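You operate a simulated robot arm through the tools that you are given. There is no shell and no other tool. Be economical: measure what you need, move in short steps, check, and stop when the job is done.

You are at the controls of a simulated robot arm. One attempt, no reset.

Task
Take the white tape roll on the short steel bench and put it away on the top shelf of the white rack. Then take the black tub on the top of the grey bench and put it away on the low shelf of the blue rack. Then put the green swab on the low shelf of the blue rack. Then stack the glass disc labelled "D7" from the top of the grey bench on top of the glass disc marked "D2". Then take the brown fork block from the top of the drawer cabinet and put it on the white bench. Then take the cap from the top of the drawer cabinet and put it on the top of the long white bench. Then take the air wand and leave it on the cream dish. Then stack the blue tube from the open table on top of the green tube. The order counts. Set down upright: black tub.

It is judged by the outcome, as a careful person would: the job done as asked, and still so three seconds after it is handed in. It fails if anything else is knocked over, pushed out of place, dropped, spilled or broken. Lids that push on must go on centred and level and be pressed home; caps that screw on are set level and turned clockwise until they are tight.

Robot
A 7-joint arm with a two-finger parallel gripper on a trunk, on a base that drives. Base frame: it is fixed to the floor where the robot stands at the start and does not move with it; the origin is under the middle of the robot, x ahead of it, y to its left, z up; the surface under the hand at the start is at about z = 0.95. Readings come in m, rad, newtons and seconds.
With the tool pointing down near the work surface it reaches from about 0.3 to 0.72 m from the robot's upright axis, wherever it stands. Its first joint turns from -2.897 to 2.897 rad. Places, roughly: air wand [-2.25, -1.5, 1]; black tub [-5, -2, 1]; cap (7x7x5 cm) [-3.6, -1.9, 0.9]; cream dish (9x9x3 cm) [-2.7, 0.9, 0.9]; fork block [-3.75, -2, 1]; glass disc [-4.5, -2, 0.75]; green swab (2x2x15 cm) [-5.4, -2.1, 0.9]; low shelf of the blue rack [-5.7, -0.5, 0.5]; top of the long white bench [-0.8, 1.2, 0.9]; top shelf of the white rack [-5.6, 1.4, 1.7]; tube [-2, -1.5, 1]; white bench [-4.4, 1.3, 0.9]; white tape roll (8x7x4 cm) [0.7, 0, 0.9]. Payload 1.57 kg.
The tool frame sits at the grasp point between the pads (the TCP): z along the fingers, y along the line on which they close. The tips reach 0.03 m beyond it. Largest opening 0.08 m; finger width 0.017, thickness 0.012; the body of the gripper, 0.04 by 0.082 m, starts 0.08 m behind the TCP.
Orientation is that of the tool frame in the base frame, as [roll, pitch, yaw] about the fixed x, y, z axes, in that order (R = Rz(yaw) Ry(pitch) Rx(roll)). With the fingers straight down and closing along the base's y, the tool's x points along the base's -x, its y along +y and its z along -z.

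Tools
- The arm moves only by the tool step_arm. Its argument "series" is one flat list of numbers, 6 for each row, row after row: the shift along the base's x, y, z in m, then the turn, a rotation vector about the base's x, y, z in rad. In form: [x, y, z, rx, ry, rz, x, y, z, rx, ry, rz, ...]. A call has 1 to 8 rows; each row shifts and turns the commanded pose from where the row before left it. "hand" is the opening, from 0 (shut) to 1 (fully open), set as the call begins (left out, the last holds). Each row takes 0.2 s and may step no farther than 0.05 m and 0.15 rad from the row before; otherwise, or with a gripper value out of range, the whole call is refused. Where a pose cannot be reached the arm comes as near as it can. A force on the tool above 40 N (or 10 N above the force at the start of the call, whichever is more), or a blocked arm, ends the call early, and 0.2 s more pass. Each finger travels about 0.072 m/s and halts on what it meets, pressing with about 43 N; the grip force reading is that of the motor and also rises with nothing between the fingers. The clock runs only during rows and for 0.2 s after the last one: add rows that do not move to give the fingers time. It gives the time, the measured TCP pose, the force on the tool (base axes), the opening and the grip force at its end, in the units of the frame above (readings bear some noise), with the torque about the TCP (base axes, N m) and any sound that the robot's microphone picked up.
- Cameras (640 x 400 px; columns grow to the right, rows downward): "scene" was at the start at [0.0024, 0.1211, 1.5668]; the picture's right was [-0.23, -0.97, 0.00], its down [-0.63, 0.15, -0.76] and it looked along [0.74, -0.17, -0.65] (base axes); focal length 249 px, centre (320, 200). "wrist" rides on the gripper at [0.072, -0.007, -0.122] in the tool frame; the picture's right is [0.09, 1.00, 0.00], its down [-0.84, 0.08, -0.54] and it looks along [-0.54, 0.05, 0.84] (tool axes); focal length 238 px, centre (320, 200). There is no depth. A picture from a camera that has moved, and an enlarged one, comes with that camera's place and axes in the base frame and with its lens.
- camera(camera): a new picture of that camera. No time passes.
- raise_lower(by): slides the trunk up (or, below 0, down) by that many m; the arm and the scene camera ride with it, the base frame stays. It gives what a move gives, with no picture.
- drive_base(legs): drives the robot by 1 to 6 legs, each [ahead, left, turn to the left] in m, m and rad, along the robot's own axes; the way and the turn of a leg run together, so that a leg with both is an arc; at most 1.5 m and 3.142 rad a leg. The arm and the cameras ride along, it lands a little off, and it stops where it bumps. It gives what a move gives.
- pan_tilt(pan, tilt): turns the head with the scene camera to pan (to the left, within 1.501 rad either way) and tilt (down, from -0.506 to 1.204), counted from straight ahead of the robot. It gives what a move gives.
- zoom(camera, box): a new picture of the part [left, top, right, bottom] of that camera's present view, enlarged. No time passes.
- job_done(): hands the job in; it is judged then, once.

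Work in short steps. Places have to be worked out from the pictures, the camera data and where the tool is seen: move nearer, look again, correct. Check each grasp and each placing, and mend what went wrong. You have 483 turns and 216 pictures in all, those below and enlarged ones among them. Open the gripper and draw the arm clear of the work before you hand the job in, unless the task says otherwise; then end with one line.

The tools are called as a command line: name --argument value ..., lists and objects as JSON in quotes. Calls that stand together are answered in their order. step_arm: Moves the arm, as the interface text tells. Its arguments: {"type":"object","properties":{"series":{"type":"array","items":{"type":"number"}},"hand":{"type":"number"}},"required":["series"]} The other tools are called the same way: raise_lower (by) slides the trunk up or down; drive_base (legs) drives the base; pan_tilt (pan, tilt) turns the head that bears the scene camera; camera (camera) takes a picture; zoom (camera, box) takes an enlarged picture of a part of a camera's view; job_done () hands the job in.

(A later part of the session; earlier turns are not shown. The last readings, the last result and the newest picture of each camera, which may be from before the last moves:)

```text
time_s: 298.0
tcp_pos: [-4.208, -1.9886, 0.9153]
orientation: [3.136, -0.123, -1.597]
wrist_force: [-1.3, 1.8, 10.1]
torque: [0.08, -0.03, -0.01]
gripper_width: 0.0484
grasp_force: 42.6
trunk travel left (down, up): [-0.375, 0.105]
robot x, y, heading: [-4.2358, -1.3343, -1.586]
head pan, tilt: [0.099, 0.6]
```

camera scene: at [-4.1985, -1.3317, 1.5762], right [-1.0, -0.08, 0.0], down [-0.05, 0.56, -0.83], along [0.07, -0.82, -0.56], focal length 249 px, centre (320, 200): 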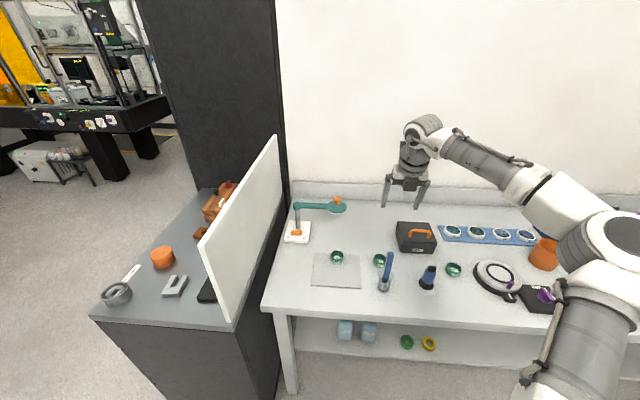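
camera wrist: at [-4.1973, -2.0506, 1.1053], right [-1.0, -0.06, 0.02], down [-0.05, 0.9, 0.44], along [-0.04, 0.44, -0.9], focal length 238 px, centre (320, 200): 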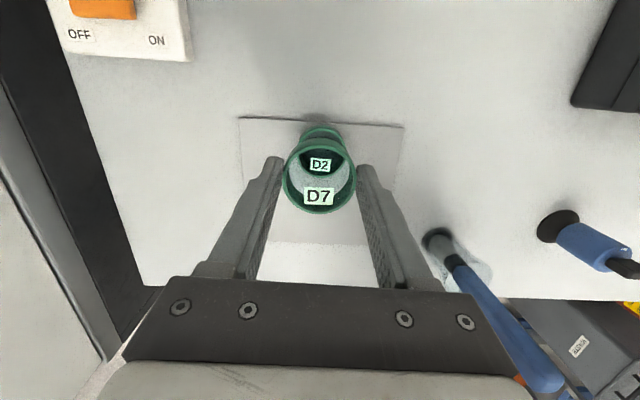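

Contact with negligible torque. Open, and lift straight up.

step_arm --series '[0, 0, 0, 0, 0, 0, 0, 0, 0, 0, 0, 0]' --hand 0.9

step_arm --series '[0, 0, 0.03, 0, 0, 0, 0, 0, 0.04, 0, 0, 0, 0, 0, 0.045, 0, 0, 0, 0, 0.03, 0.035, 0, 0, 0, 0, 0.04, 0.02, 0, 0, 0]'

zoom --camera "scene" --box '[320, 180, 440, 280]'

camera --camera "wrist"

```text
time_s: 298.6
tcp_pos: [-4.2068, -1.9888, 0.9137]
orientation: [3.134, -0.121, -1.596]
wrist_force: [-0.7, -0.7, -0.2]
torque: [0.03, -0.04, 0.01]
gripper_width: 0.0721
grasp_force: 0.0
trunk travel left (down, up): [-0.375, 0.105]
robot x, y, heading: [-4.2394, -1.3361, -1.587]
head pan, tilt: [0.099, 0.6]
```

```text
time_s: 299.8
tcp_pos: [-4.2077, -1.919, 1.0822]
orientation: [3.135, -0.119, -1.597]
wrist_force: [-0.3, -0.3, -0.2]
torque: [0.0, 0.0, -0.02]
gripper_width: 0.0719
grasp_force: 0.2
trunk travel left (down, up): [-0.375, 0.105]
robot x, y, heading: [-4.2385, -1.3332, -1.586]
head pan, tilt: [0.099, 0.6]
```

```text
4.00 times, centred on (380, 230) of scene
camera zoom: at [-4.0892, -1.3431, 1.5762], right [-1.0, -0.08, 0.0], down [-0.05, 0.56, -0.83], along [0.07, -0.82, -0.56], focal length 996 px, centre (80, 80)
```

zoom: 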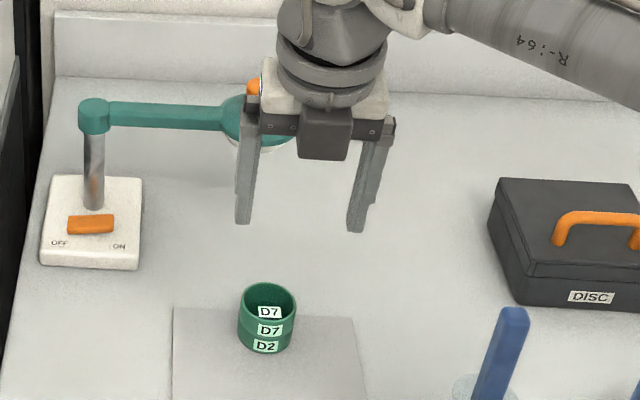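

```text
86 pictures are left
camera wrist: at [-4.2009, -1.9758, 1.2119], right [-1.0, -0.06, 0.02], down [-0.05, 0.9, 0.44], along [-0.04, 0.44, -0.9], focal length 238 px, centre (320, 200)
```

wrist: 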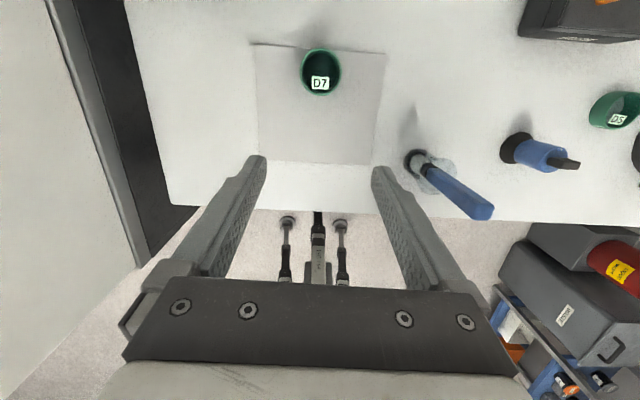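

D7 is stacked on D2. Next the fork block on the drawer cabinet: back off and strafe left to face the cabinet.

drive_base --legs '[[-0.42, 0, 0], [0, 0.5, 0.015]]'

pan_tilt --pan 0.0 --tilt 0.65

camera --camera "scene"

```text
time_s: 306.9
tcp_pos: [-3.6902, -1.5083, 1.0832]
orientation: [3.136, -0.121, -1.58]
wrist_force: [0.3, -0.3, -0.4]
torque: [0.01, 0.0, 0.0]
gripper_width: 0.0721
grasp_force: 0.1
trunk travel left (down, up): [-0.375, 0.105]
robot x, y, heading: [-3.7297, -0.9225, -1.572]
head pan, tilt: [0.099, 0.6]
```

```text
time_s: 307.6
tcp_pos: [-3.689, -1.5084, 1.0826]
orientation: [3.135, -0.122, -1.58]
wrist_force: [-0.2, 0.1, 0.6]
torque: [-0.03, 0.0, -0.02]
gripper_width: 0.0718
grasp_force: 0.1
trunk travel left (down, up): [-0.375, 0.105]
robot x, y, heading: [-3.7285, -0.9199, -1.569]
head pan, tilt: [0.0, 0.649]
```

```text
85 pictures are left
camera scene: at [-3.5899, -0.9282, 1.5719], right [-1.0, 0.0, 0.0], down [0.0, 0.6, -0.8], along [0.0, -0.8, -0.6], focal length 249 px, centre (320, 200)
```

scene: 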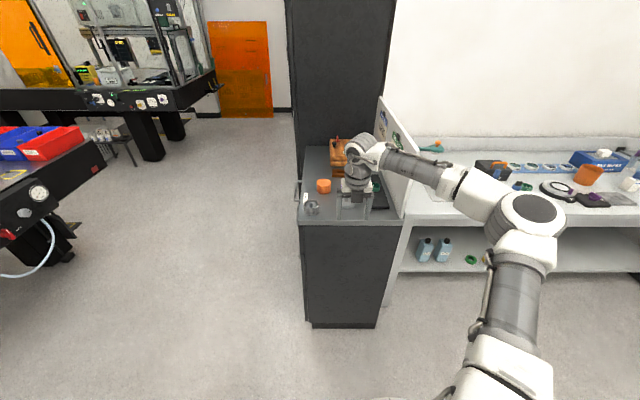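

Tilt the tool forward so the wrist camera sees the cabinet top.

step_arm --series '[0, 0.02, 0.04, -0.14, 0, 0, 0, 0.02, 0.04, -0.14, 0, 0, 0, 0.02, 0.04, -0.14, 0, 0, 0, 0.02, 0.04, -0.14, 0, 0, 0, 0, 0.03, -0.14, 0, 0, 0, 0, 0.03, -0.1, 0, 0]' --hand 1

camera --camera "wrist"

zoom --camera "scene" --box '[270, 110, 430, 240]'

```text
time_s: 309.0
tcp_pos: [-3.688, -1.4279, 1.3013]
orientation: [-3.14, -0.923, -1.582]
wrist_force: [0.1, -0.3, 0.6]
torque: [0.02, 0.01, -0.05]
gripper_width: 0.0802
grasp_force: 0.1
trunk travel left (down, up): [-0.375, 0.105]
robot x, y, heading: [-3.729, -0.9194, -1.574]
head pan, tilt: [0.0, 0.649]
```

```text
84 pictures are left
camera wrist: at [-3.6802, -1.3739, 1.4321], right [-1.0, -0.04, 0.07], down [-0.07, 0.94, -0.34], along [-0.05, -0.34, -0.94], focal length 238 px, centre (320, 200)
```

wrist: 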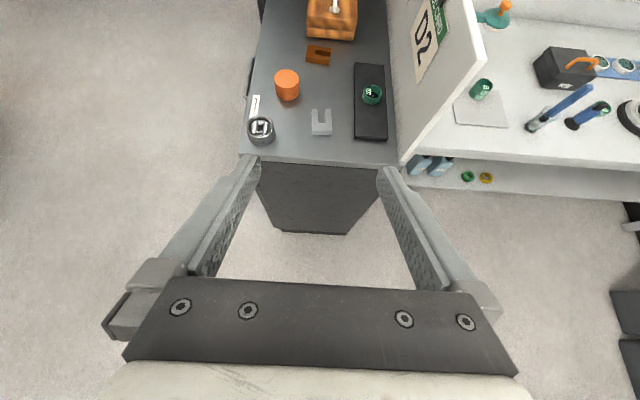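

```text
3.08 times, centred on (350, 175) of scene
camera zoom: at [-3.5898, -0.9282, 1.5718], right [-1.0, 0.0, 0.0], down [0.0, 0.6, -0.8], along [0.0, -0.8, -0.6], focal length 766 px, centre (228, 277)
```

zoom: 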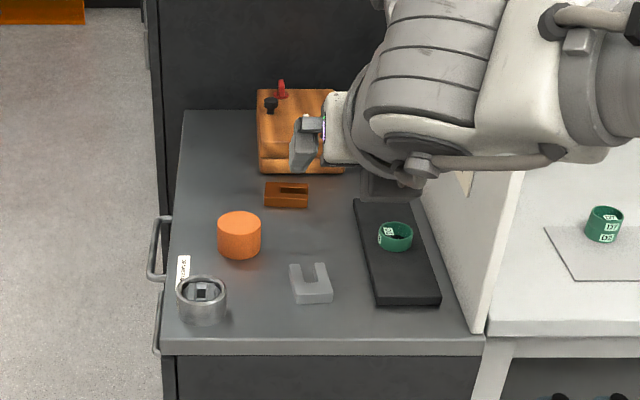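

The brown fork block is the small slotted one at ≈(−3.685, −2.0). Zoom in on it.

zoom --camera "wrist" --box '[240, 10, 400, 160]'

```text
2.67 times, centred on (320, 85) of wrist
camera zoom: at [-3.6802, -1.3739, 1.4321], right [-1.0, -0.04, 0.07], down [-0.07, 0.94, -0.34], along [-0.05, -0.34, -0.94], focal length 636 px, centre (320, 507)
```

zoom: 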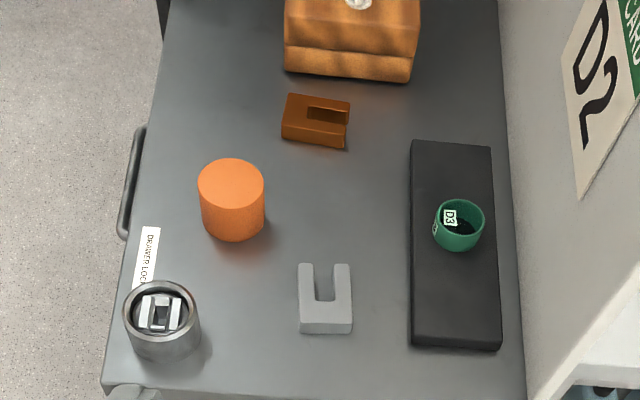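

The fork block measures ~7.5 cm (x) × 5 cm (y), so it's best gripped across y. I'll approach from the cabinet's open left side (facing −x), where reach is also better.

drive_base --legs '[[0, 0.7, 0], [0, 0, -1.57], [0, 1.0, 0]]'

camera --camera "scene"

camera --camera "wrist"

```text
time_s: 327.1
tcp_pos: [-3.5323, -1.9498, 1.302]
orientation: [-3.138, -0.922, 3.125]
wrist_force: [-0.6, -0.6, -0.1]
torque: [0.0, -0.01, -0.01]
gripper_width: 0.0798
grasp_force: 0.1
trunk travel left (down, up): [-0.375, 0.105]
robot x, y, heading: [-3.0278, -1.9092, -3.141]
head pan, tilt: [0.0, 0.649]
```

```text
81 pictures are left
camera scene: at [-3.0318, -2.0495, 1.5719], right [0.0, 1.0, 0.0], down [0.6, 0.0, -0.8], along [-0.8, 0.0, -0.6], focal length 249 px, centre (320, 200)
```

scene: 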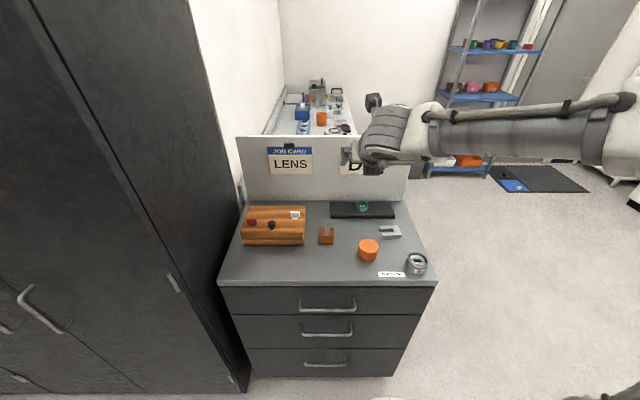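

```text
80 pictures are left
camera wrist: at [-3.4771, -1.9574, 1.4324], right [-0.04, 1.0, 0.07], down [0.94, 0.06, -0.34], along [-0.34, 0.05, -0.94], focal length 238 px, centre (320, 200)
```

wrist: 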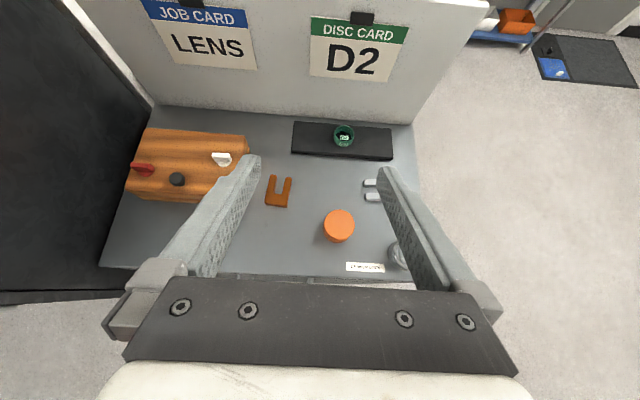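

Fork block at (−3.672, −2.027), top ≈0.93; cap at (−3.594, −1.89). Bring the tool vertical over the fork block.

step_arm --series '[-0.022, -0.013, -0.03, 0, -0.14, 0, -0.022, -0.013, -0.03, 0, -0.14, 0, -0.022, -0.013, -0.03, 0, -0.14, 0, -0.022, -0.013, -0.03, 0, -0.14, 0, -0.022, -0.013, -0.03, 0, -0.14, 0, -0.018, -0.012, -0.03, 0, -0.14, 0]'

camera --camera "wrist"

```text
time_s: 328.5
tcp_pos: [-3.6591, -2.0282, 1.1214]
orientation: [3.132, -0.078, 3.133]
wrist_force: [0.1, 0.8, -0.7]
torque: [0.01, -0.01, -0.02]
gripper_width: 0.0799
grasp_force: 0.1
trunk travel left (down, up): [-0.375, 0.105]
robot x, y, heading: [-3.0242, -1.9059, -3.142]
head pan, tilt: [0.0, 0.649]
```

```text
79 pictures are left
camera wrist: at [-3.7204, -2.0352, 1.248], right [-0.08, 1.0, 0.02], down [0.88, 0.07, 0.48], along [0.47, 0.05, -0.88], focal length 238 px, centre (320, 200)
```

wrist: 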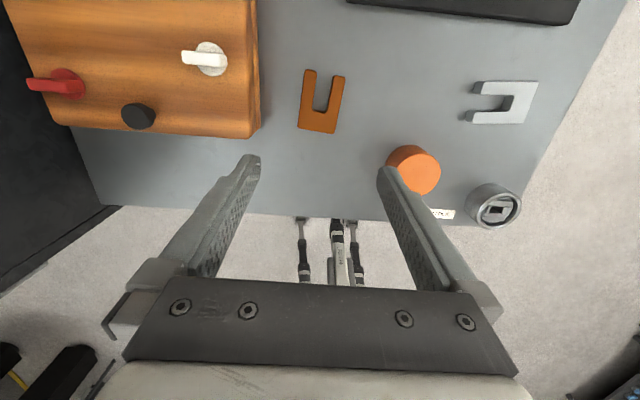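

Descend over the block's solid half at (−3.668, −2.03) to z≈0.965.

step_arm --series '[-0.009, -0.002, -0.04, 0, 0, 0, 0, 0, -0.04, 0, 0, 0, 0, 0, -0.04, 0, 0, 0, 0, 0, -0.036, 0, 0, 0]' --hand 0.9

camera --camera "wrist"

```text
time_s: 329.5
tcp_pos: [-3.6673, -2.0297, 0.9671]
orientation: [3.134, -0.084, 3.135]
wrist_force: [-0.5, 0.0, 0.4]
torque: [-0.04, 0.0, -0.03]
gripper_width: 0.072
grasp_force: 0.1
trunk travel left (down, up): [-0.375, 0.105]
robot x, y, heading: [-3.025, -1.9106, -3.141]
head pan, tilt: [0.0, 0.649]
```

```text
78 pictures are left
camera wrist: at [-3.7286, -2.0366, 1.0928], right [-0.08, 1.0, 0.02], down [0.88, 0.06, 0.47], along [0.47, 0.05, -0.88], focal length 238 px, centre (320, 200)
```

wrist: 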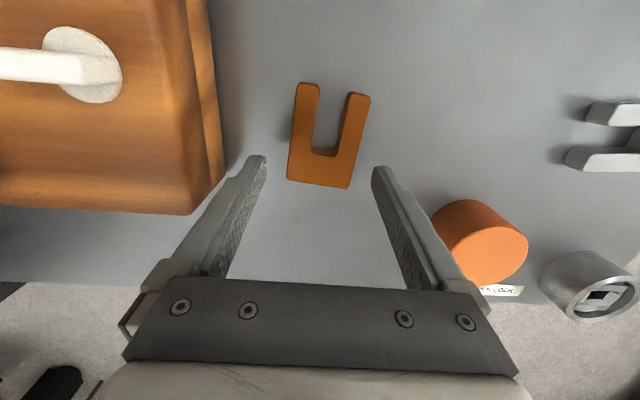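

Align (+5 mm x) and lower to z≈0.937, then close.

step_arm --series '[0.005, -0.001, -0.015, 0, 0, 0, 0, 0, -0.013, 0, 0, 0]'

camera --camera "wrist"

```text
time_s: 330.1
tcp_pos: [-3.6624, -2.032, 0.9367]
orientation: [3.133, -0.082, 3.131]
wrist_force: [-0.7, 0.4, -0.5]
torque: [0.02, -0.04, 0.01]
gripper_width: 0.0718
grasp_force: 0.1
trunk travel left (down, up): [-0.375, 0.105]
robot x, y, heading: [-3.026, -1.91, -3.142]
head pan, tilt: [0.0, 0.649]
```

```text
77 pictures are left
camera wrist: at [-3.724, -2.0378, 1.0646], right [-0.08, 1.0, 0.02], down [0.88, 0.07, 0.47], along [0.47, 0.05, -0.88], focal length 238 px, centre (320, 200)
```

wrist: 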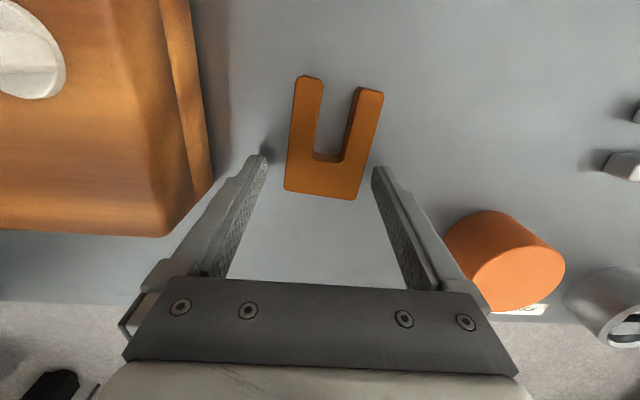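

Shift +6 mm y, then lower gently watching force.

step_arm --series '[0, 0.006, 0, 0, 0, 0, 0, 0, -0.008, 0, 0, 0, 0, 0, -0.007, 0, 0, 0]'

camera --camera "wrist"

```text
time_s: 331.1
tcp_pos: [-3.6633, -2.0263, 0.9293]
orientation: [3.138, -0.092, 3.135]
wrist_force: [11.6, 3.4, 18.2]
torque: [-0.58, -0.42, 0.6]
gripper_width: 0.0686
grasp_force: 0.0
trunk travel left (down, up): [-0.375, 0.105]
robot x, y, heading: [-3.0236, -1.9083, -3.141]
head pan, tilt: [0.0, 0.649]
stopped in row 3: the force on the tool passed its limit at 42 N (the readings are from after the stop); the commanded pose is now the measured one
```

```text
76 pictures are left
camera wrist: at [-3.7229, -2.0325, 1.0584], right [-0.08, 1.0, 0.01], down [0.88, 0.07, 0.46], along [0.46, 0.05, -0.89], focal length 238 px, centre (320, 200)
```

wrist: 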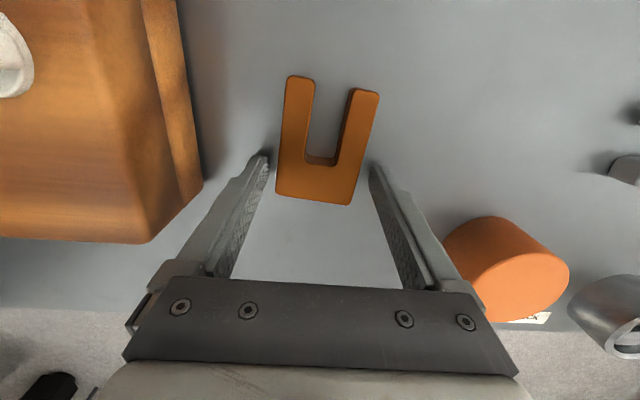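

Fingertips reached the cabinet top (z≈0.90). Raise 4 mm and close.

step_arm --series '[0, 0, 0.004, 0, 0, 0, 0, 0, 0, 0, 0, 0]'

step_arm --series '[0, 0, 0, 0, 0, 0, 0, 0, 0, 0, 0, 0, 0, 0, 0, 0, 0, 0]' --hand 0

step_arm --series '[0, 0, 0.03, 0, 0, 0, 0, 0, 0.04, 0, 0, 0, 0, 0, 0.045, 0, 0, 0]'

camera --camera "wrist"

```text
time_s: 331.7
tcp_pos: [-3.6652, -2.0254, 0.9307]
orientation: [3.14, -0.089, 3.13]
wrist_force: [2.6, 0.7, 1.8]
torque: [-0.07, -0.1, 0.08]
gripper_width: 0.0714
grasp_force: 0.1
trunk travel left (down, up): [-0.375, 0.105]
robot x, y, heading: [-3.0227, -1.9117, -3.144]
head pan, tilt: [0.0, 0.649]
```

```text
time_s: 332.5
tcp_pos: [-3.6653, -2.0264, 0.9324]
orientation: [3.138, -0.089, 3.134]
wrist_force: [0.1, 0.7, -0.7]
torque: [-0.02, 0.01, 0.02]
gripper_width: 0.0521
grasp_force: 42.6
trunk travel left (down, up): [-0.375, 0.105]
robot x, y, heading: [-3.0283, -1.9094, -3.139]
head pan, tilt: [0.0, 0.649]
```

```text
time_s: 333.3
tcp_pos: [-3.6642, -2.0256, 1.046]
orientation: [3.138, -0.089, 3.132]
wrist_force: [0.1, 0.0, -1.0]
torque: [-0.03, -0.03, 0.01]
gripper_width: 0.052
grasp_force: 43.3
trunk travel left (down, up): [-0.375, 0.105]
robot x, y, heading: [-3.0255, -1.9107, -3.142]
head pan, tilt: [0.0, 0.649]
```

```text
75 pictures are left
camera wrist: at [-3.7248, -2.0324, 1.1736], right [-0.08, 1.0, 0.01], down [0.88, 0.07, 0.47], along [0.46, 0.05, -0.88], focal length 238 px, centre (320, 200)
```

wrist: 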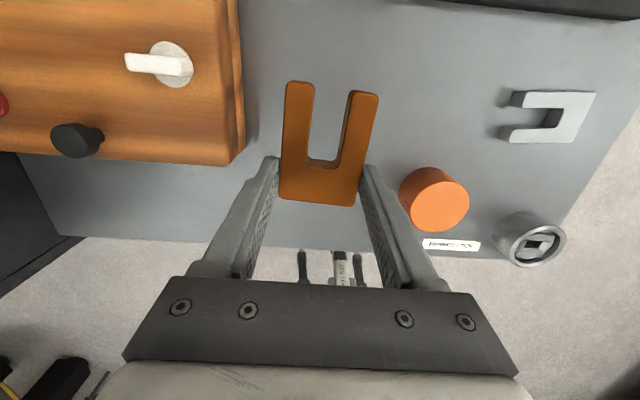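

Fork block held (0.052). Retract, then drive to the white bench near (−4.4, 0.4) facing +y.

step_arm --series '[0.02, 0, 0.04, 0, 0, 0, 0.03, 0.02, 0.03, 0, 0, 0, 0.04, 0.02, 0.02, 0, 0, 0, 0.04, 0.02, 0, 0, 0, 0]'

drive_base --legs '[[0, -1.0, 0], [0, -1.0, 0], [0, 0, -1.57], [0, 1.3, 0]]'

pan_tilt --pan 0.1 --tilt 0.6

camera --camera "scene"

```text
time_s: 334.3
tcp_pos: [-3.5329, -1.9662, 1.1358]
orientation: [3.138, -0.089, 3.133]
wrist_force: [-0.5, -0.1, -0.7]
torque: [0.06, -0.02, -0.01]
gripper_width: 0.0517
grasp_force: 42.5
trunk travel left (down, up): [-0.375, 0.105]
robot x, y, heading: [-3.0264, -1.9092, -3.144]
head pan, tilt: [0.0, 0.649]
```

```text
time_s: 364.1
tcp_pos: [-4.3979, 0.5713, 1.1354]
orientation: [3.139, -0.088, 1.579]
wrist_force: [0.1, 1.0, -1.9]
torque: [0.0, -0.01, 0.05]
gripper_width: 0.0514
grasp_force: 42.7
trunk travel left (down, up): [-0.375, 0.105]
robot x, y, heading: [-4.3343, 0.0612, 1.584]
head pan, tilt: [0.0, 0.649]
```

```text
time_s: 364.8
tcp_pos: [-4.3981, 0.571, 1.1357]
orientation: [3.138, -0.089, 1.577]
wrist_force: [0.0, -0.2, -0.8]
torque: [-0.01, -0.01, -0.01]
gripper_width: 0.0512
grasp_force: 43.0
trunk travel left (down, up): [-0.375, 0.105]
robot x, y, heading: [-4.3338, 0.0633, 1.586]
head pan, tilt: [0.099, 0.6]
```

```text
74 pictures are left
camera scene: at [-4.4822, 0.0682, 1.5762], right [0.99, 0.12, 0.0], down [0.07, -0.56, -0.82], along [-0.1, 0.82, -0.57], focal length 249 px, centre (320, 200)
```

scene: 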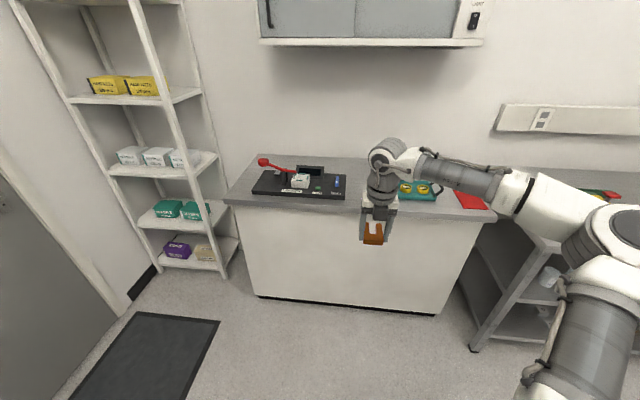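

Free spot on the white bench around (−4.35, 1.13), between the black panel and teal box. Drive ahead 0.46 and check with the wrist camera.

drive_base --legs '[[0.46, 0, 0]]'

step_arm --series '[0.02, 0.04, 0, 0, 0, 0, 0.02, 0.04, 0, 0, 0, 0, 0, 0, -0.04, 0, 0, 0]'

camera --camera "wrist"

camera --camera "scene"

```text
time_s: 368.3
tcp_pos: [-4.4069, 1.0277, 1.1374]
orientation: [3.139, -0.09, 1.579]
wrist_force: [0.3, -0.7, -2.2]
torque: [-0.02, 0.02, -0.02]
gripper_width: 0.0516
grasp_force: 43.2
trunk travel left (down, up): [-0.375, 0.105]
robot x, y, heading: [-4.3435, 0.5251, 1.59]
head pan, tilt: [0.099, 0.6]
```

```text
time_s: 369.1
tcp_pos: [-4.3686, 1.107, 1.0951]
orientation: [3.139, -0.089, 1.579]
wrist_force: [0.9, -0.1, -1.4]
torque: [-0.04, -0.01, 0.01]
gripper_width: 0.0515
grasp_force: 43.2
trunk travel left (down, up): [-0.375, 0.105]
robot x, y, heading: [-4.3384, 0.5202, 1.588]
head pan, tilt: [0.099, 0.6]
```

```text
73 pictures are left
camera wrist: at [-4.3746, 1.1693, 1.2242], right [0.99, 0.1, 0.01], down [0.08, -0.88, 0.47], along [0.06, -0.46, -0.88], focal length 238 px, centre (320, 200)
```

wrist: 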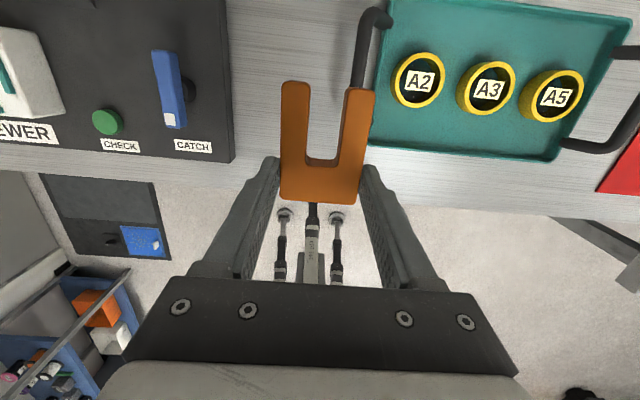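

```text
72 pictures are left
camera scene: at [-4.4906, 0.5251, 1.5762], right [0.99, 0.12, 0.0], down [0.07, -0.56, -0.82], along [-0.1, 0.82, -0.57], focal length 249 px, centre (320, 200)
```

scene: 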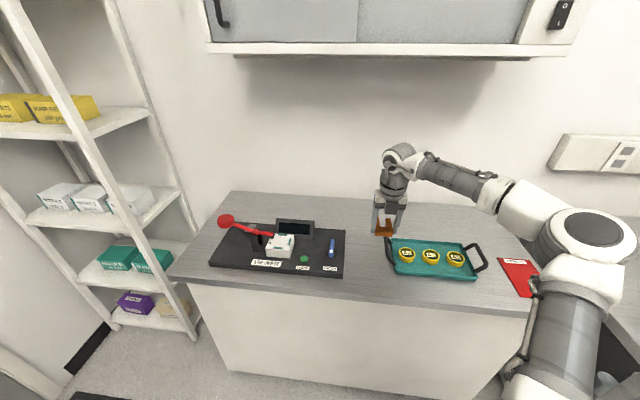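

Gap between the panel edge (x≈−4.475) and tray handle (x≈−4.345): aim for x≈−4.41, y≈1.13. Shift and lower.

step_arm --series '[-0.041, 0.02, 0, 0, 0, 0, 0, 0, -0.04, 0, 0, 0, 0, 0, -0.04, 0, 0, 0, 0, 0, -0.035, 0, 0, 0, 0, 0, -0.02, 0, 0, 0]'

camera --camera "wrist"

```text
time_s: 370.3
tcp_pos: [-4.4082, 1.1294, 0.9606]
orientation: [3.137, -0.09, 1.581]
wrist_force: [-0.8, 0.5, -1.2]
torque: [-0.02, 0.0, -0.02]
gripper_width: 0.0514
grasp_force: 42.8
trunk travel left (down, up): [-0.375, 0.105]
robot x, y, heading: [-4.3393, 0.5203, 1.59]
head pan, tilt: [0.099, 0.6]
```

```text
71 pictures are left
camera wrist: at [-4.4154, 1.1896, 1.0886], right [0.99, 0.1, 0.01], down [0.08, -0.88, 0.47], along [0.06, -0.46, -0.88], focal length 238 px, centre (320, 200)
```

wrist: 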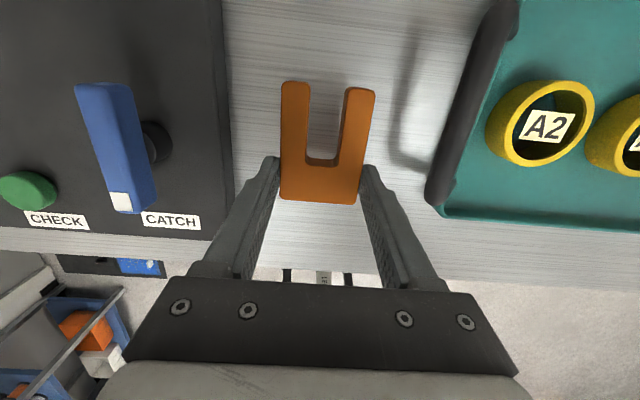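

Clear of both neighbours. Lower to contact.

step_arm --series '[0, 0, -0.012, 0, 0, 0, 0, 0, -0.008, 0, 0, 0, 0, 0, -0.004, 0, 0, 0, 0, 0, -0.003, 0, 0, 0]'

```text
time_s: 371.3
tcp_pos: [-4.4076, 1.1279, 0.9339]
orientation: [3.138, -0.09, 1.58]
wrist_force: [-0.1, 1.4, -2.2]
torque: [-0.02, 0.02, 0.01]
gripper_width: 0.0514
grasp_force: 43.1
trunk travel left (down, up): [-0.375, 0.105]
robot x, y, heading: [-4.3423, 0.5205, 1.589]
head pan, tilt: [0.099, 0.6]
```

step_arm --series '[0, 0, -0.003, 0, 0, 0, 0, 0, -0.003, 0, 0, 0, 0, 0, -0.002, 0, 0, 0]'

```text
time_s: 372.1
tcp_pos: [-4.4084, 1.1282, 0.9312]
orientation: [3.14, -0.096, 1.58]
wrist_force: [1.4, -1.7, 28.9]
torque: [-0.46, 0.09, 0.09]
gripper_width: 0.0513
grasp_force: 43.4
trunk travel left (down, up): [-0.375, 0.105]
robot x, y, heading: [-4.3411, 0.5206, 1.591]
head pan, tilt: [0.099, 0.6]
```

Contact (29 N). Ease up 3 mm, release, and lift.

step_arm --series '[0, 0, 0.004, 0, 0, 0]'

step_arm --series '[0, 0, 0, 0, 0, 0, 0, 0, 0, 0, 0, 0]' --hand 0.9

step_arm --series '[0, 0, 0.04, 0, 0, 0, 0, 0, 0.045, 0, 0, 0, 0, -0.02, 0.045, 0, 0, 0, 0, -0.04, 0.02, 0, 0, 0, 0, -0.04, 0.02, 0, 0, 0]'

camera --camera "wrist"

```text
time_s: 372.5
tcp_pos: [-4.4087, 1.1291, 0.9303]
orientation: [3.139, -0.09, 1.581]
wrist_force: [-0.1, 4.5, 17.8]
torque: [0.04, 0.35, -0.08]
gripper_width: 0.0516
grasp_force: 43.4
trunk travel left (down, up): [-0.375, 0.105]
robot x, y, heading: [-4.3415, 0.5156, 1.588]
head pan, tilt: [0.099, 0.6]
```

```text
time_s: 373.1
tcp_pos: [-4.4046, 1.127, 0.9308]
orientation: [3.135, -0.09, 1.574]
wrist_force: [15.6, 3.5, 17.6]
torque: [-0.02, 0.08, -0.07]
gripper_width: 0.0589
grasp_force: 0.0
trunk travel left (down, up): [-0.375, 0.105]
robot x, y, heading: [-4.3431, 0.5222, 1.59]
head pan, tilt: [0.099, 0.6]
```

```text
time_s: 374.3
tcp_pos: [-4.4075, 1.0262, 1.0996]
orientation: [3.138, -0.089, 1.578]
wrist_force: [0.5, 0.3, -0.4]
torque: [-0.03, 0.02, 0.01]
gripper_width: 0.072
grasp_force: 0.0
trunk travel left (down, up): [-0.375, 0.105]
robot x, y, heading: [-4.3384, 0.5205, 1.592]
head pan, tilt: [0.099, 0.6]
```

```text
70 pictures are left
camera wrist: at [-4.4143, 1.0881, 1.2269], right [0.99, 0.1, 0.01], down [0.08, -0.88, 0.47], along [0.06, -0.46, -0.88], focal length 238 px, centre (320, 200)
```

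wrist: 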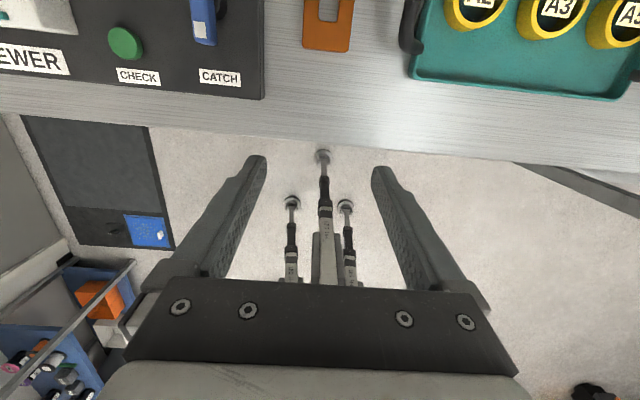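

Fork block placed. Return to the cabinet's left side for the orange cap at (−3.594, −1.89).

drive_base --legs '[[-0.46, 0, 0], [0, -1.3, 0], [0, 0, 1.565], [0, 0.95, 0], [0, 0.95, 0]]'

camera --camera "wrist"

```text
time_s: 406.6
tcp_pos: [-3.5218, -1.8904, 1.0995]
orientation: [3.137, -0.09, -3.14]
wrist_force: [0.9, 0.7, -0.4]
torque: [-0.05, 0.01, 0.0]
gripper_width: 0.0717
grasp_force: 0.1
trunk travel left (down, up): [-0.375, 0.105]
robot x, y, heading: [-3.0161, -1.8275, -3.127]
head pan, tilt: [0.099, 0.6]
```

```text
69 pictures are left
camera wrist: at [-3.5824, -1.8976, 1.2268], right [-0.1, 1.0, 0.01], down [0.88, 0.08, 0.47], along [0.46, 0.05, -0.88], focal length 238 px, centre (320, 200)
```

wrist: 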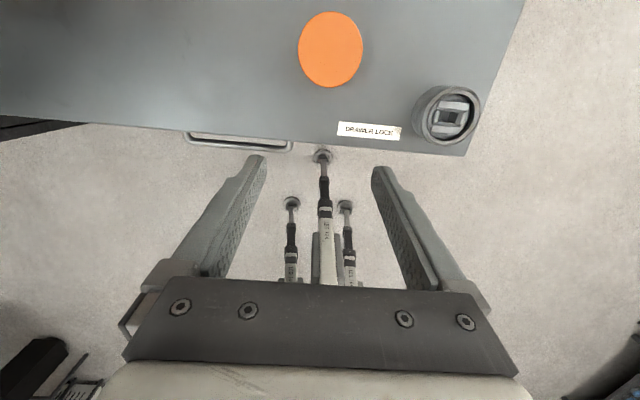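

Cap at ≈(−3.606, −1.888), Ø≈0.066. Move over it and descend to z≈1.0.

step_arm --series '[-0.042, 0.001, 0, 0, 0, 0, -0.042, 0.002, 0, 0, 0, 0, 0, 0, -0.04, 0, 0, 0, 0, 0, -0.04, 0, 0, 0, 0, 0, -0.02, 0, 0, 0]' --hand 1

camera --camera "wrist"

```text
time_s: 407.8
tcp_pos: [-3.6077, -1.8873, 0.9983]
orientation: [3.139, -0.089, -3.138]
wrist_force: [0.8, -0.9, -0.6]
torque: [0.0, 0.0, 0.01]
gripper_width: 0.0801
grasp_force: 0.1
trunk travel left (down, up): [-0.375, 0.105]
robot x, y, heading: [-3.012, -1.8263, -3.129]
head pan, tilt: [0.099, 0.6]
```

```text
68 pictures are left
camera wrist: at [-3.6671, -1.8949, 1.1264], right [-0.1, 1.0, 0.01], down [0.88, 0.08, 0.47], along [0.46, 0.06, -0.88], focal length 238 px, centre (320, 200)
```

wrist: 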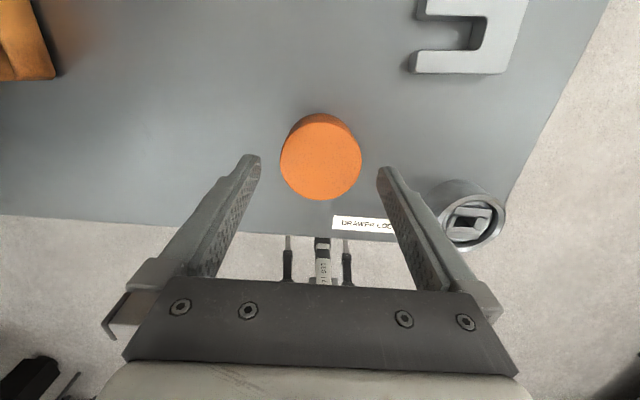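

Nearly centred; shift +5 mm x and descend to z≈0.937.

step_arm --series '[0.005, 0, -0.02, 0, 0, 0, 0, 0, -0.025, 0, 0, 0, 0, 0, -0.015, 0, 0, 0]'

camera --camera "wrist"

```text
time_s: 408.6
tcp_pos: [-3.6015, -1.8869, 0.94]
orientation: [3.139, -0.087, -3.138]
wrist_force: [0.1, 1.0, 0.1]
torque: [0.01, 0.0, 0.0]
gripper_width: 0.0802
grasp_force: 0.0
trunk travel left (down, up): [-0.375, 0.105]
robot x, y, heading: [-3.0111, -1.8265, -3.128]
head pan, tilt: [0.099, 0.6]
```

```text
67 pictures are left
camera wrist: at [-3.6614, -1.8947, 1.0668], right [-0.1, 1.0, 0.01], down [0.88, 0.08, 0.47], along [0.46, 0.06, -0.88], focal length 238 px, centre (320, 200)
```

wrist: 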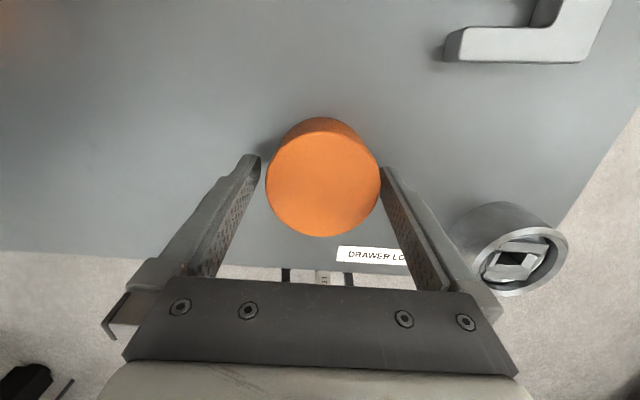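

Good straddle. Close, lift.

step_arm --series '[0, 0, 0, 0, 0, 0, 0, 0, 0, 0, 0, 0, 0, 0, 0, 0, 0, 0]' --hand 0

step_arm --series '[0, 0, 0.04, 0, 0, 0, 0, 0, 0.045, 0, 0, 0, 0.03, 0, 0.035, 0, 0, 0, 0.04, 0, 0.025, 0, 0, 0, 0.04, 0, 0, 0, 0, 0]'

camera --camera "wrist"

```text
time_s: 409.4
tcp_pos: [-3.6016, -1.8878, 0.9399]
orientation: [3.139, -0.089, -3.138]
wrist_force: [0.8, 0.0, 0.0]
torque: [0.0, 0.02, 0.01]
gripper_width: 0.0647
grasp_force: 42.9
trunk travel left (down, up): [-0.375, 0.105]
robot x, y, heading: [-3.0102, -1.826, -3.125]
head pan, tilt: [0.099, 0.6]
```

```text
time_s: 410.6
tcp_pos: [-3.4914, -1.8866, 1.0841]
orientation: [3.14, -0.089, -3.137]
wrist_force: [0.5, 0.5, 0.4]
torque: [0.0, 0.02, -0.01]
gripper_width: 0.065
grasp_force: 43.1
trunk travel left (down, up): [-0.375, 0.105]
robot x, y, heading: [-3.0129, -1.8298, -3.127]
head pan, tilt: [0.099, 0.6]
```

```text
66 pictures are left
camera wrist: at [-3.5507, -1.8934, 1.2122], right [-0.09, 1.0, 0.01], down [0.88, 0.08, 0.47], along [0.46, 0.05, -0.88], focal length 238 px, centre (320, 200)
```

wrist: 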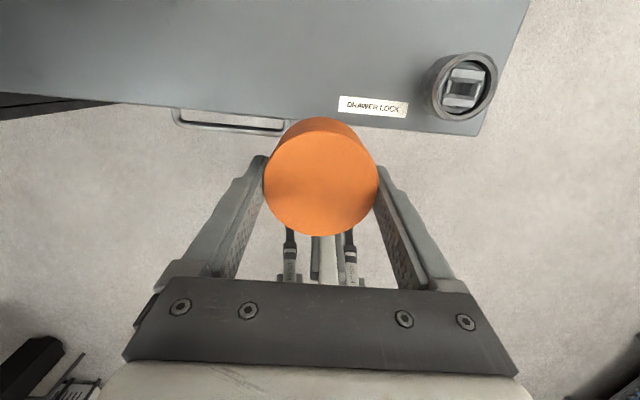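

Cap held (0.065). Drive to the long white bench near (−0.8, −0.1) facing +y.

drive_base --legs '[[0, -0.9, 0], [0, -0.8, 0], [0, 0, -1.585], [0, -1.1, 0], [0, -1.1, 0]]'

camera --camera "scene"

```text
time_s: 445.2
tcp_pos: [-0.8779, 0.364, 1.0854]
orientation: [3.139, -0.087, 1.562]
wrist_force: [1.0, -0.2, -1.5]
torque: [-0.03, 0.02, 0.0]
gripper_width: 0.0646
grasp_force: 42.8
trunk travel left (down, up): [-0.375, 0.105]
robot x, y, heading: [-0.8261, -0.1164, 1.574]
head pan, tilt: [0.099, 0.6]
```

```text
65 pictures are left
camera scene: at [-0.9729, -0.106, 1.5762], right [0.99, 0.1, 0.0], down [0.06, -0.56, -0.83], along [-0.08, 0.82, -0.56], focal length 249 px, centre (320, 200)
```

scene: 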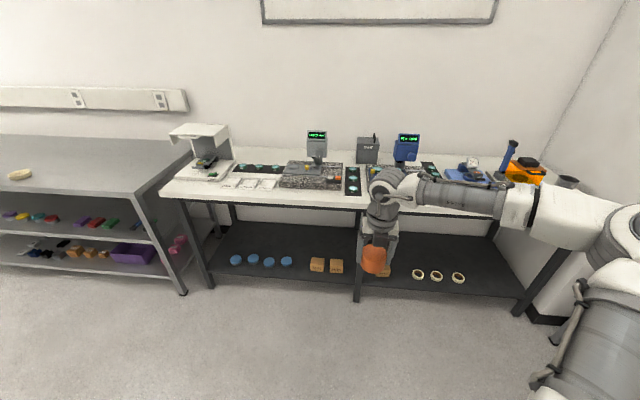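

Drive nearer to survey free space on this bench.

drive_base --legs '[[0.3, 0, 0]]'

zoom --camera "scene" --box '[100, 120, 600, 300]'

camera --camera "wrist"

```text
time_s: 447.8
tcp_pos: [-0.8783, 0.665, 1.0843]
orientation: [3.138, -0.089, 1.562]
wrist_force: [-1.0, -0.2, -0.3]
torque: [0.0, -0.01, 0.01]
gripper_width: 0.0647
grasp_force: 43.4
trunk travel left (down, up): [-0.375, 0.105]
robot x, y, heading: [-0.8251, 0.188, 1.567]
head pan, tilt: [0.099, 0.6]
```

```text
1.28 times, centred on (350, 210) of scene
camera zoom: at [-0.9735, 0.1952, 1.5762], right [0.99, 0.1, 0.0], down [0.06, -0.56, -0.83], along [-0.08, 0.82, -0.56], focal length 319 px, centre (282, 187)
```

zoom: 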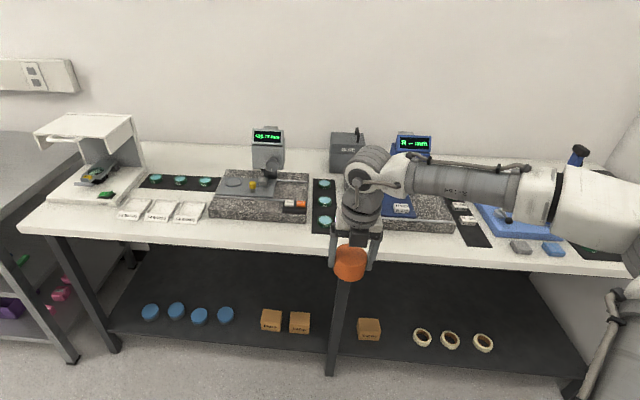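

```text
63 pictures are left
camera wrist: at [-0.8842, 0.7265, 1.2121], right [1.0, 0.08, 0.01], down [0.07, -0.88, 0.47], along [0.05, -0.46, -0.88], focal length 238 px, centre (320, 200)
```

wrist: 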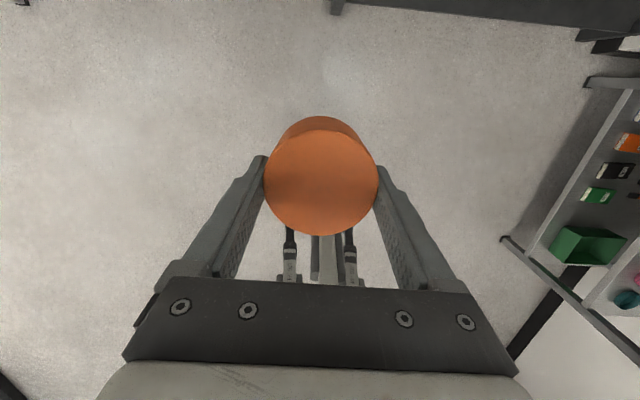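

There's a ~9 cm free strip in front of the left stone block (x≈−1.09, y≈0.93). Move there and check from the wrist view.

drive_base --legs '[[0, 0.21, 0], [0.18, 0, 0]]'

step_arm --series '[0, 0.04, 0, 0, 0, 0, 0, 0.03, 0, 0, 0, 0]'

camera --camera "wrist"

zoom --camera "scene" --box '[200, 100, 520, 300]'

```text
time_s: 451.3
tcp_pos: [-1.0894, 0.8425, 1.0837]
orientation: [3.137, -0.09, 1.565]
wrist_force: [0.3, 0.2, -0.6]
torque: [0.0, -0.03, -0.03]
gripper_width: 0.0648
grasp_force: 43.0
trunk travel left (down, up): [-0.375, 0.105]
robot x, y, heading: [-1.0395, 0.3618, 1.577]
head pan, tilt: [0.099, 0.6]
```

```text
time_s: 451.9
tcp_pos: [-1.0912, 0.9127, 1.0845]
orientation: [3.138, -0.09, 1.565]
wrist_force: [0.5, -0.6, -0.4]
torque: [-0.01, -0.03, -0.02]
gripper_width: 0.0646
grasp_force: 43.2
trunk travel left (down, up): [-0.375, 0.105]
robot x, y, heading: [-1.037, 0.363, 1.576]
head pan, tilt: [0.099, 0.6]
```

```text
62 pictures are left
camera wrist: at [-1.0967, 0.9738, 1.212], right [1.0, 0.09, 0.01], down [0.07, -0.88, 0.47], along [0.05, -0.46, -0.88], focal length 238 px, centre (320, 200)
```

wrist: 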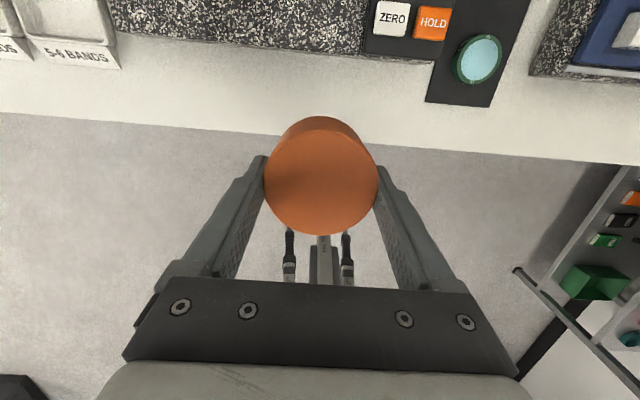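

```text
2.00 times, centred on (360, 200) of scene
camera zoom: at [-1.1842, 0.3726, 1.5762], right [0.99, 0.1, 0.0], down [0.06, -0.56, -0.82], along [-0.09, 0.82, -0.57], focal length 498 px, centre (240, 200)
```

zoom: 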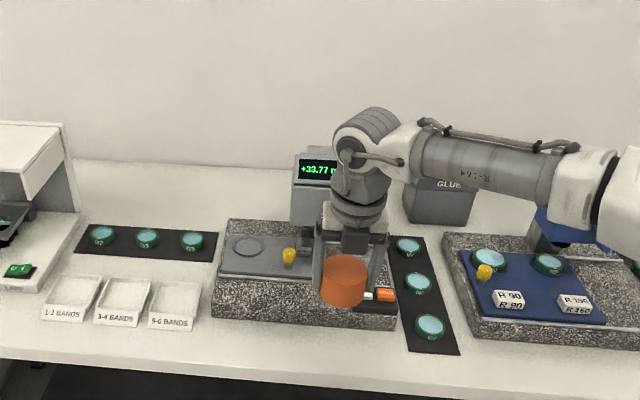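

Bench edge y≈0.90, stone at 0.994: place centre at y≈0.948. Shift and lower.

step_arm --series '[0, 0.035, 0, 0, 0, 0, 0, 0, -0.04, 0, 0, 0, 0, 0, -0.04, 0, 0, 0, 0, 0, -0.04, 0, 0, 0]'

camera --camera "wrist"

zoom --camera "scene" --box '[320, 200, 420, 290]'

```text
time_s: 452.9
tcp_pos: [-1.0888, 0.9476, 0.9643]
orientation: [3.139, -0.089, 1.565]
wrist_force: [0.0, 0.2, -0.3]
torque: [0.03, 0.0, 0.04]
gripper_width: 0.0648
grasp_force: 43.1
trunk travel left (down, up): [-0.375, 0.105]
robot x, y, heading: [-1.0376, 0.3618, 1.575]
head pan, tilt: [0.099, 0.6]
```

```text
60 pictures are left
camera wrist: at [-1.0961, 1.0086, 1.0917], right [1.0, 0.09, 0.01], down [0.07, -0.88, 0.47], along [0.05, -0.46, -0.88], focal length 238 px, centre (320, 200)
```

wrist: 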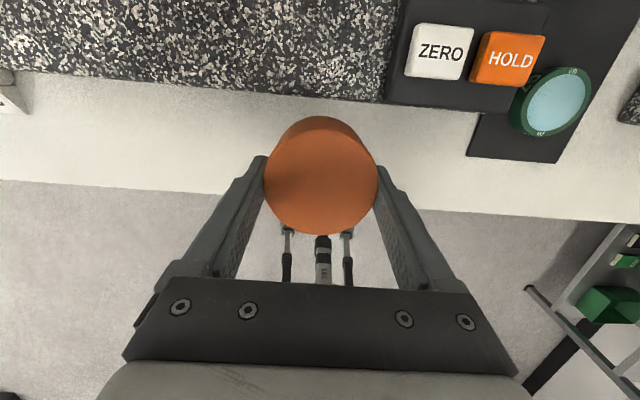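

```text
4.44 times, centred on (370, 245) of scene
camera zoom: at [-1.1842, 0.3724, 1.5762], right [0.99, 0.1, 0.0], down [0.06, -0.56, -0.83], along [-0.09, 0.82, -0.56], focal length 1107 px, centre (98, 0)
```

zoom: 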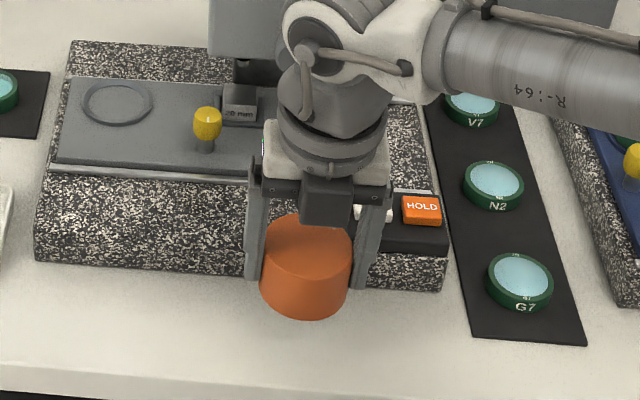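

Strip is y 0.911–0.995; shift +4 mm and lower to contact.

step_arm --series '[0, 0.004, -0.01, 0, 0, 0, 0, 0, -0.008, 0, 0, 0, 0, 0, -0.003, 0, 0, 0, 0, 0, -0.002, 0, 0, 0]'

```text
time_s: 453.9
tcp_pos: [-1.0892, 0.9524, 0.9418]
orientation: [3.138, -0.089, 1.564]
wrist_force: [0.6, -0.8, -0.4]
torque: [0.0, -0.01, -0.03]
gripper_width: 0.0645
grasp_force: 43.1
trunk travel left (down, up): [-0.375, 0.105]
robot x, y, heading: [-1.039, 0.3656, 1.575]
head pan, tilt: [0.099, 0.6]
```

step_arm --series '[0, 0, -0.002, 0, 0, 0, 0, 0, -0.002, 0, 0, 0]'

```text
time_s: 454.5
tcp_pos: [-1.0899, 0.9516, 0.9368]
orientation: [3.137, -0.09, 1.566]
wrist_force: [0.3, -0.7, 0.0]
torque: [0.03, 0.03, -0.02]
gripper_width: 0.0645
grasp_force: 43.2
trunk travel left (down, up): [-0.375, 0.105]
robot x, y, heading: [-1.0347, 0.3646, 1.575]
head pan, tilt: [0.099, 0.6]
```

step_arm --series '[0, 0, -0.003, 0, 0, 0, 0, 0, -0.002, 0, 0, 0]'

zoom --camera "scene" --box '[320, 200, 420, 290]'

```text
time_s: 455.1
tcp_pos: [-1.0899, 0.9523, 0.9327]
orientation: [3.139, -0.091, 1.565]
wrist_force: [-0.7, -0.4, -0.5]
torque: [0.06, 0.03, 0.01]
gripper_width: 0.0646
grasp_force: 42.3
trunk travel left (down, up): [-0.375, 0.105]
robot x, y, heading: [-1.0318, 0.365, 1.576]
head pan, tilt: [0.099, 0.6]
```

```text
4.44 times, centred on (370, 245) of scene
camera zoom: at [-1.1842, 0.3724, 1.5762], right [0.99, 0.1, 0.0], down [0.06, -0.56, -0.83], along [-0.09, 0.82, -0.56], focal length 1107 px, centre (98, 0)
```

zoom: 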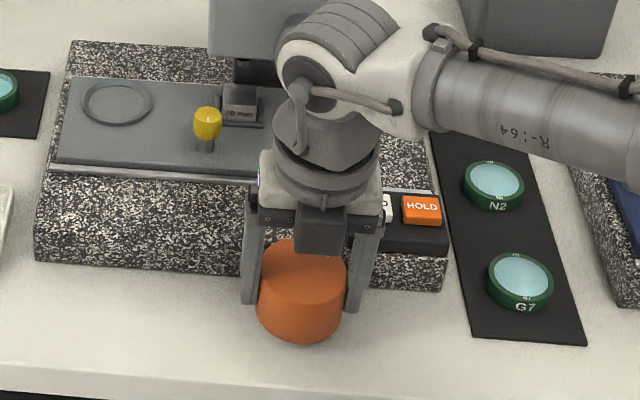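

Still above the surface; continue lowering with force check.

step_arm --series '[0, 0, -0.003, 0, 0, 0, 0, 0, -0.003, 0, 0, 0, 0, 0, -0.003, 0, 0, 0]'

```text
time_s: 455.9
tcp_pos: [-1.0907, 0.9523, 0.9232]
orientation: [3.138, -0.089, 1.564]
wrist_force: [0.5, 0.6, 0.1]
torque: [-0.01, 0.03, 0.0]
gripper_width: 0.0646
grasp_force: 43.2
trunk travel left (down, up): [-0.375, 0.105]
robot x, y, heading: [-1.0358, 0.364, 1.574]
head pan, tilt: [0.099, 0.6]
```

step_arm --series '[0, 0, -0.003, 0, 0, 0, 0, 0, -0.003, 0, 0, 0, 0, 0, -0.002, 0, 0, 0]'

```text
time_s: 456.7
tcp_pos: [-1.0895, 0.9513, 0.9188]
orientation: [3.14, -0.093, 1.563]
wrist_force: [3.5, -4.5, 25.7]
torque: [-0.78, 0.2, 0.1]
gripper_width: 0.0645
grasp_force: 42.8
trunk travel left (down, up): [-0.375, 0.105]
robot x, y, heading: [-1.036, 0.363, 1.574]
head pan, tilt: [0.099, 0.6]
```

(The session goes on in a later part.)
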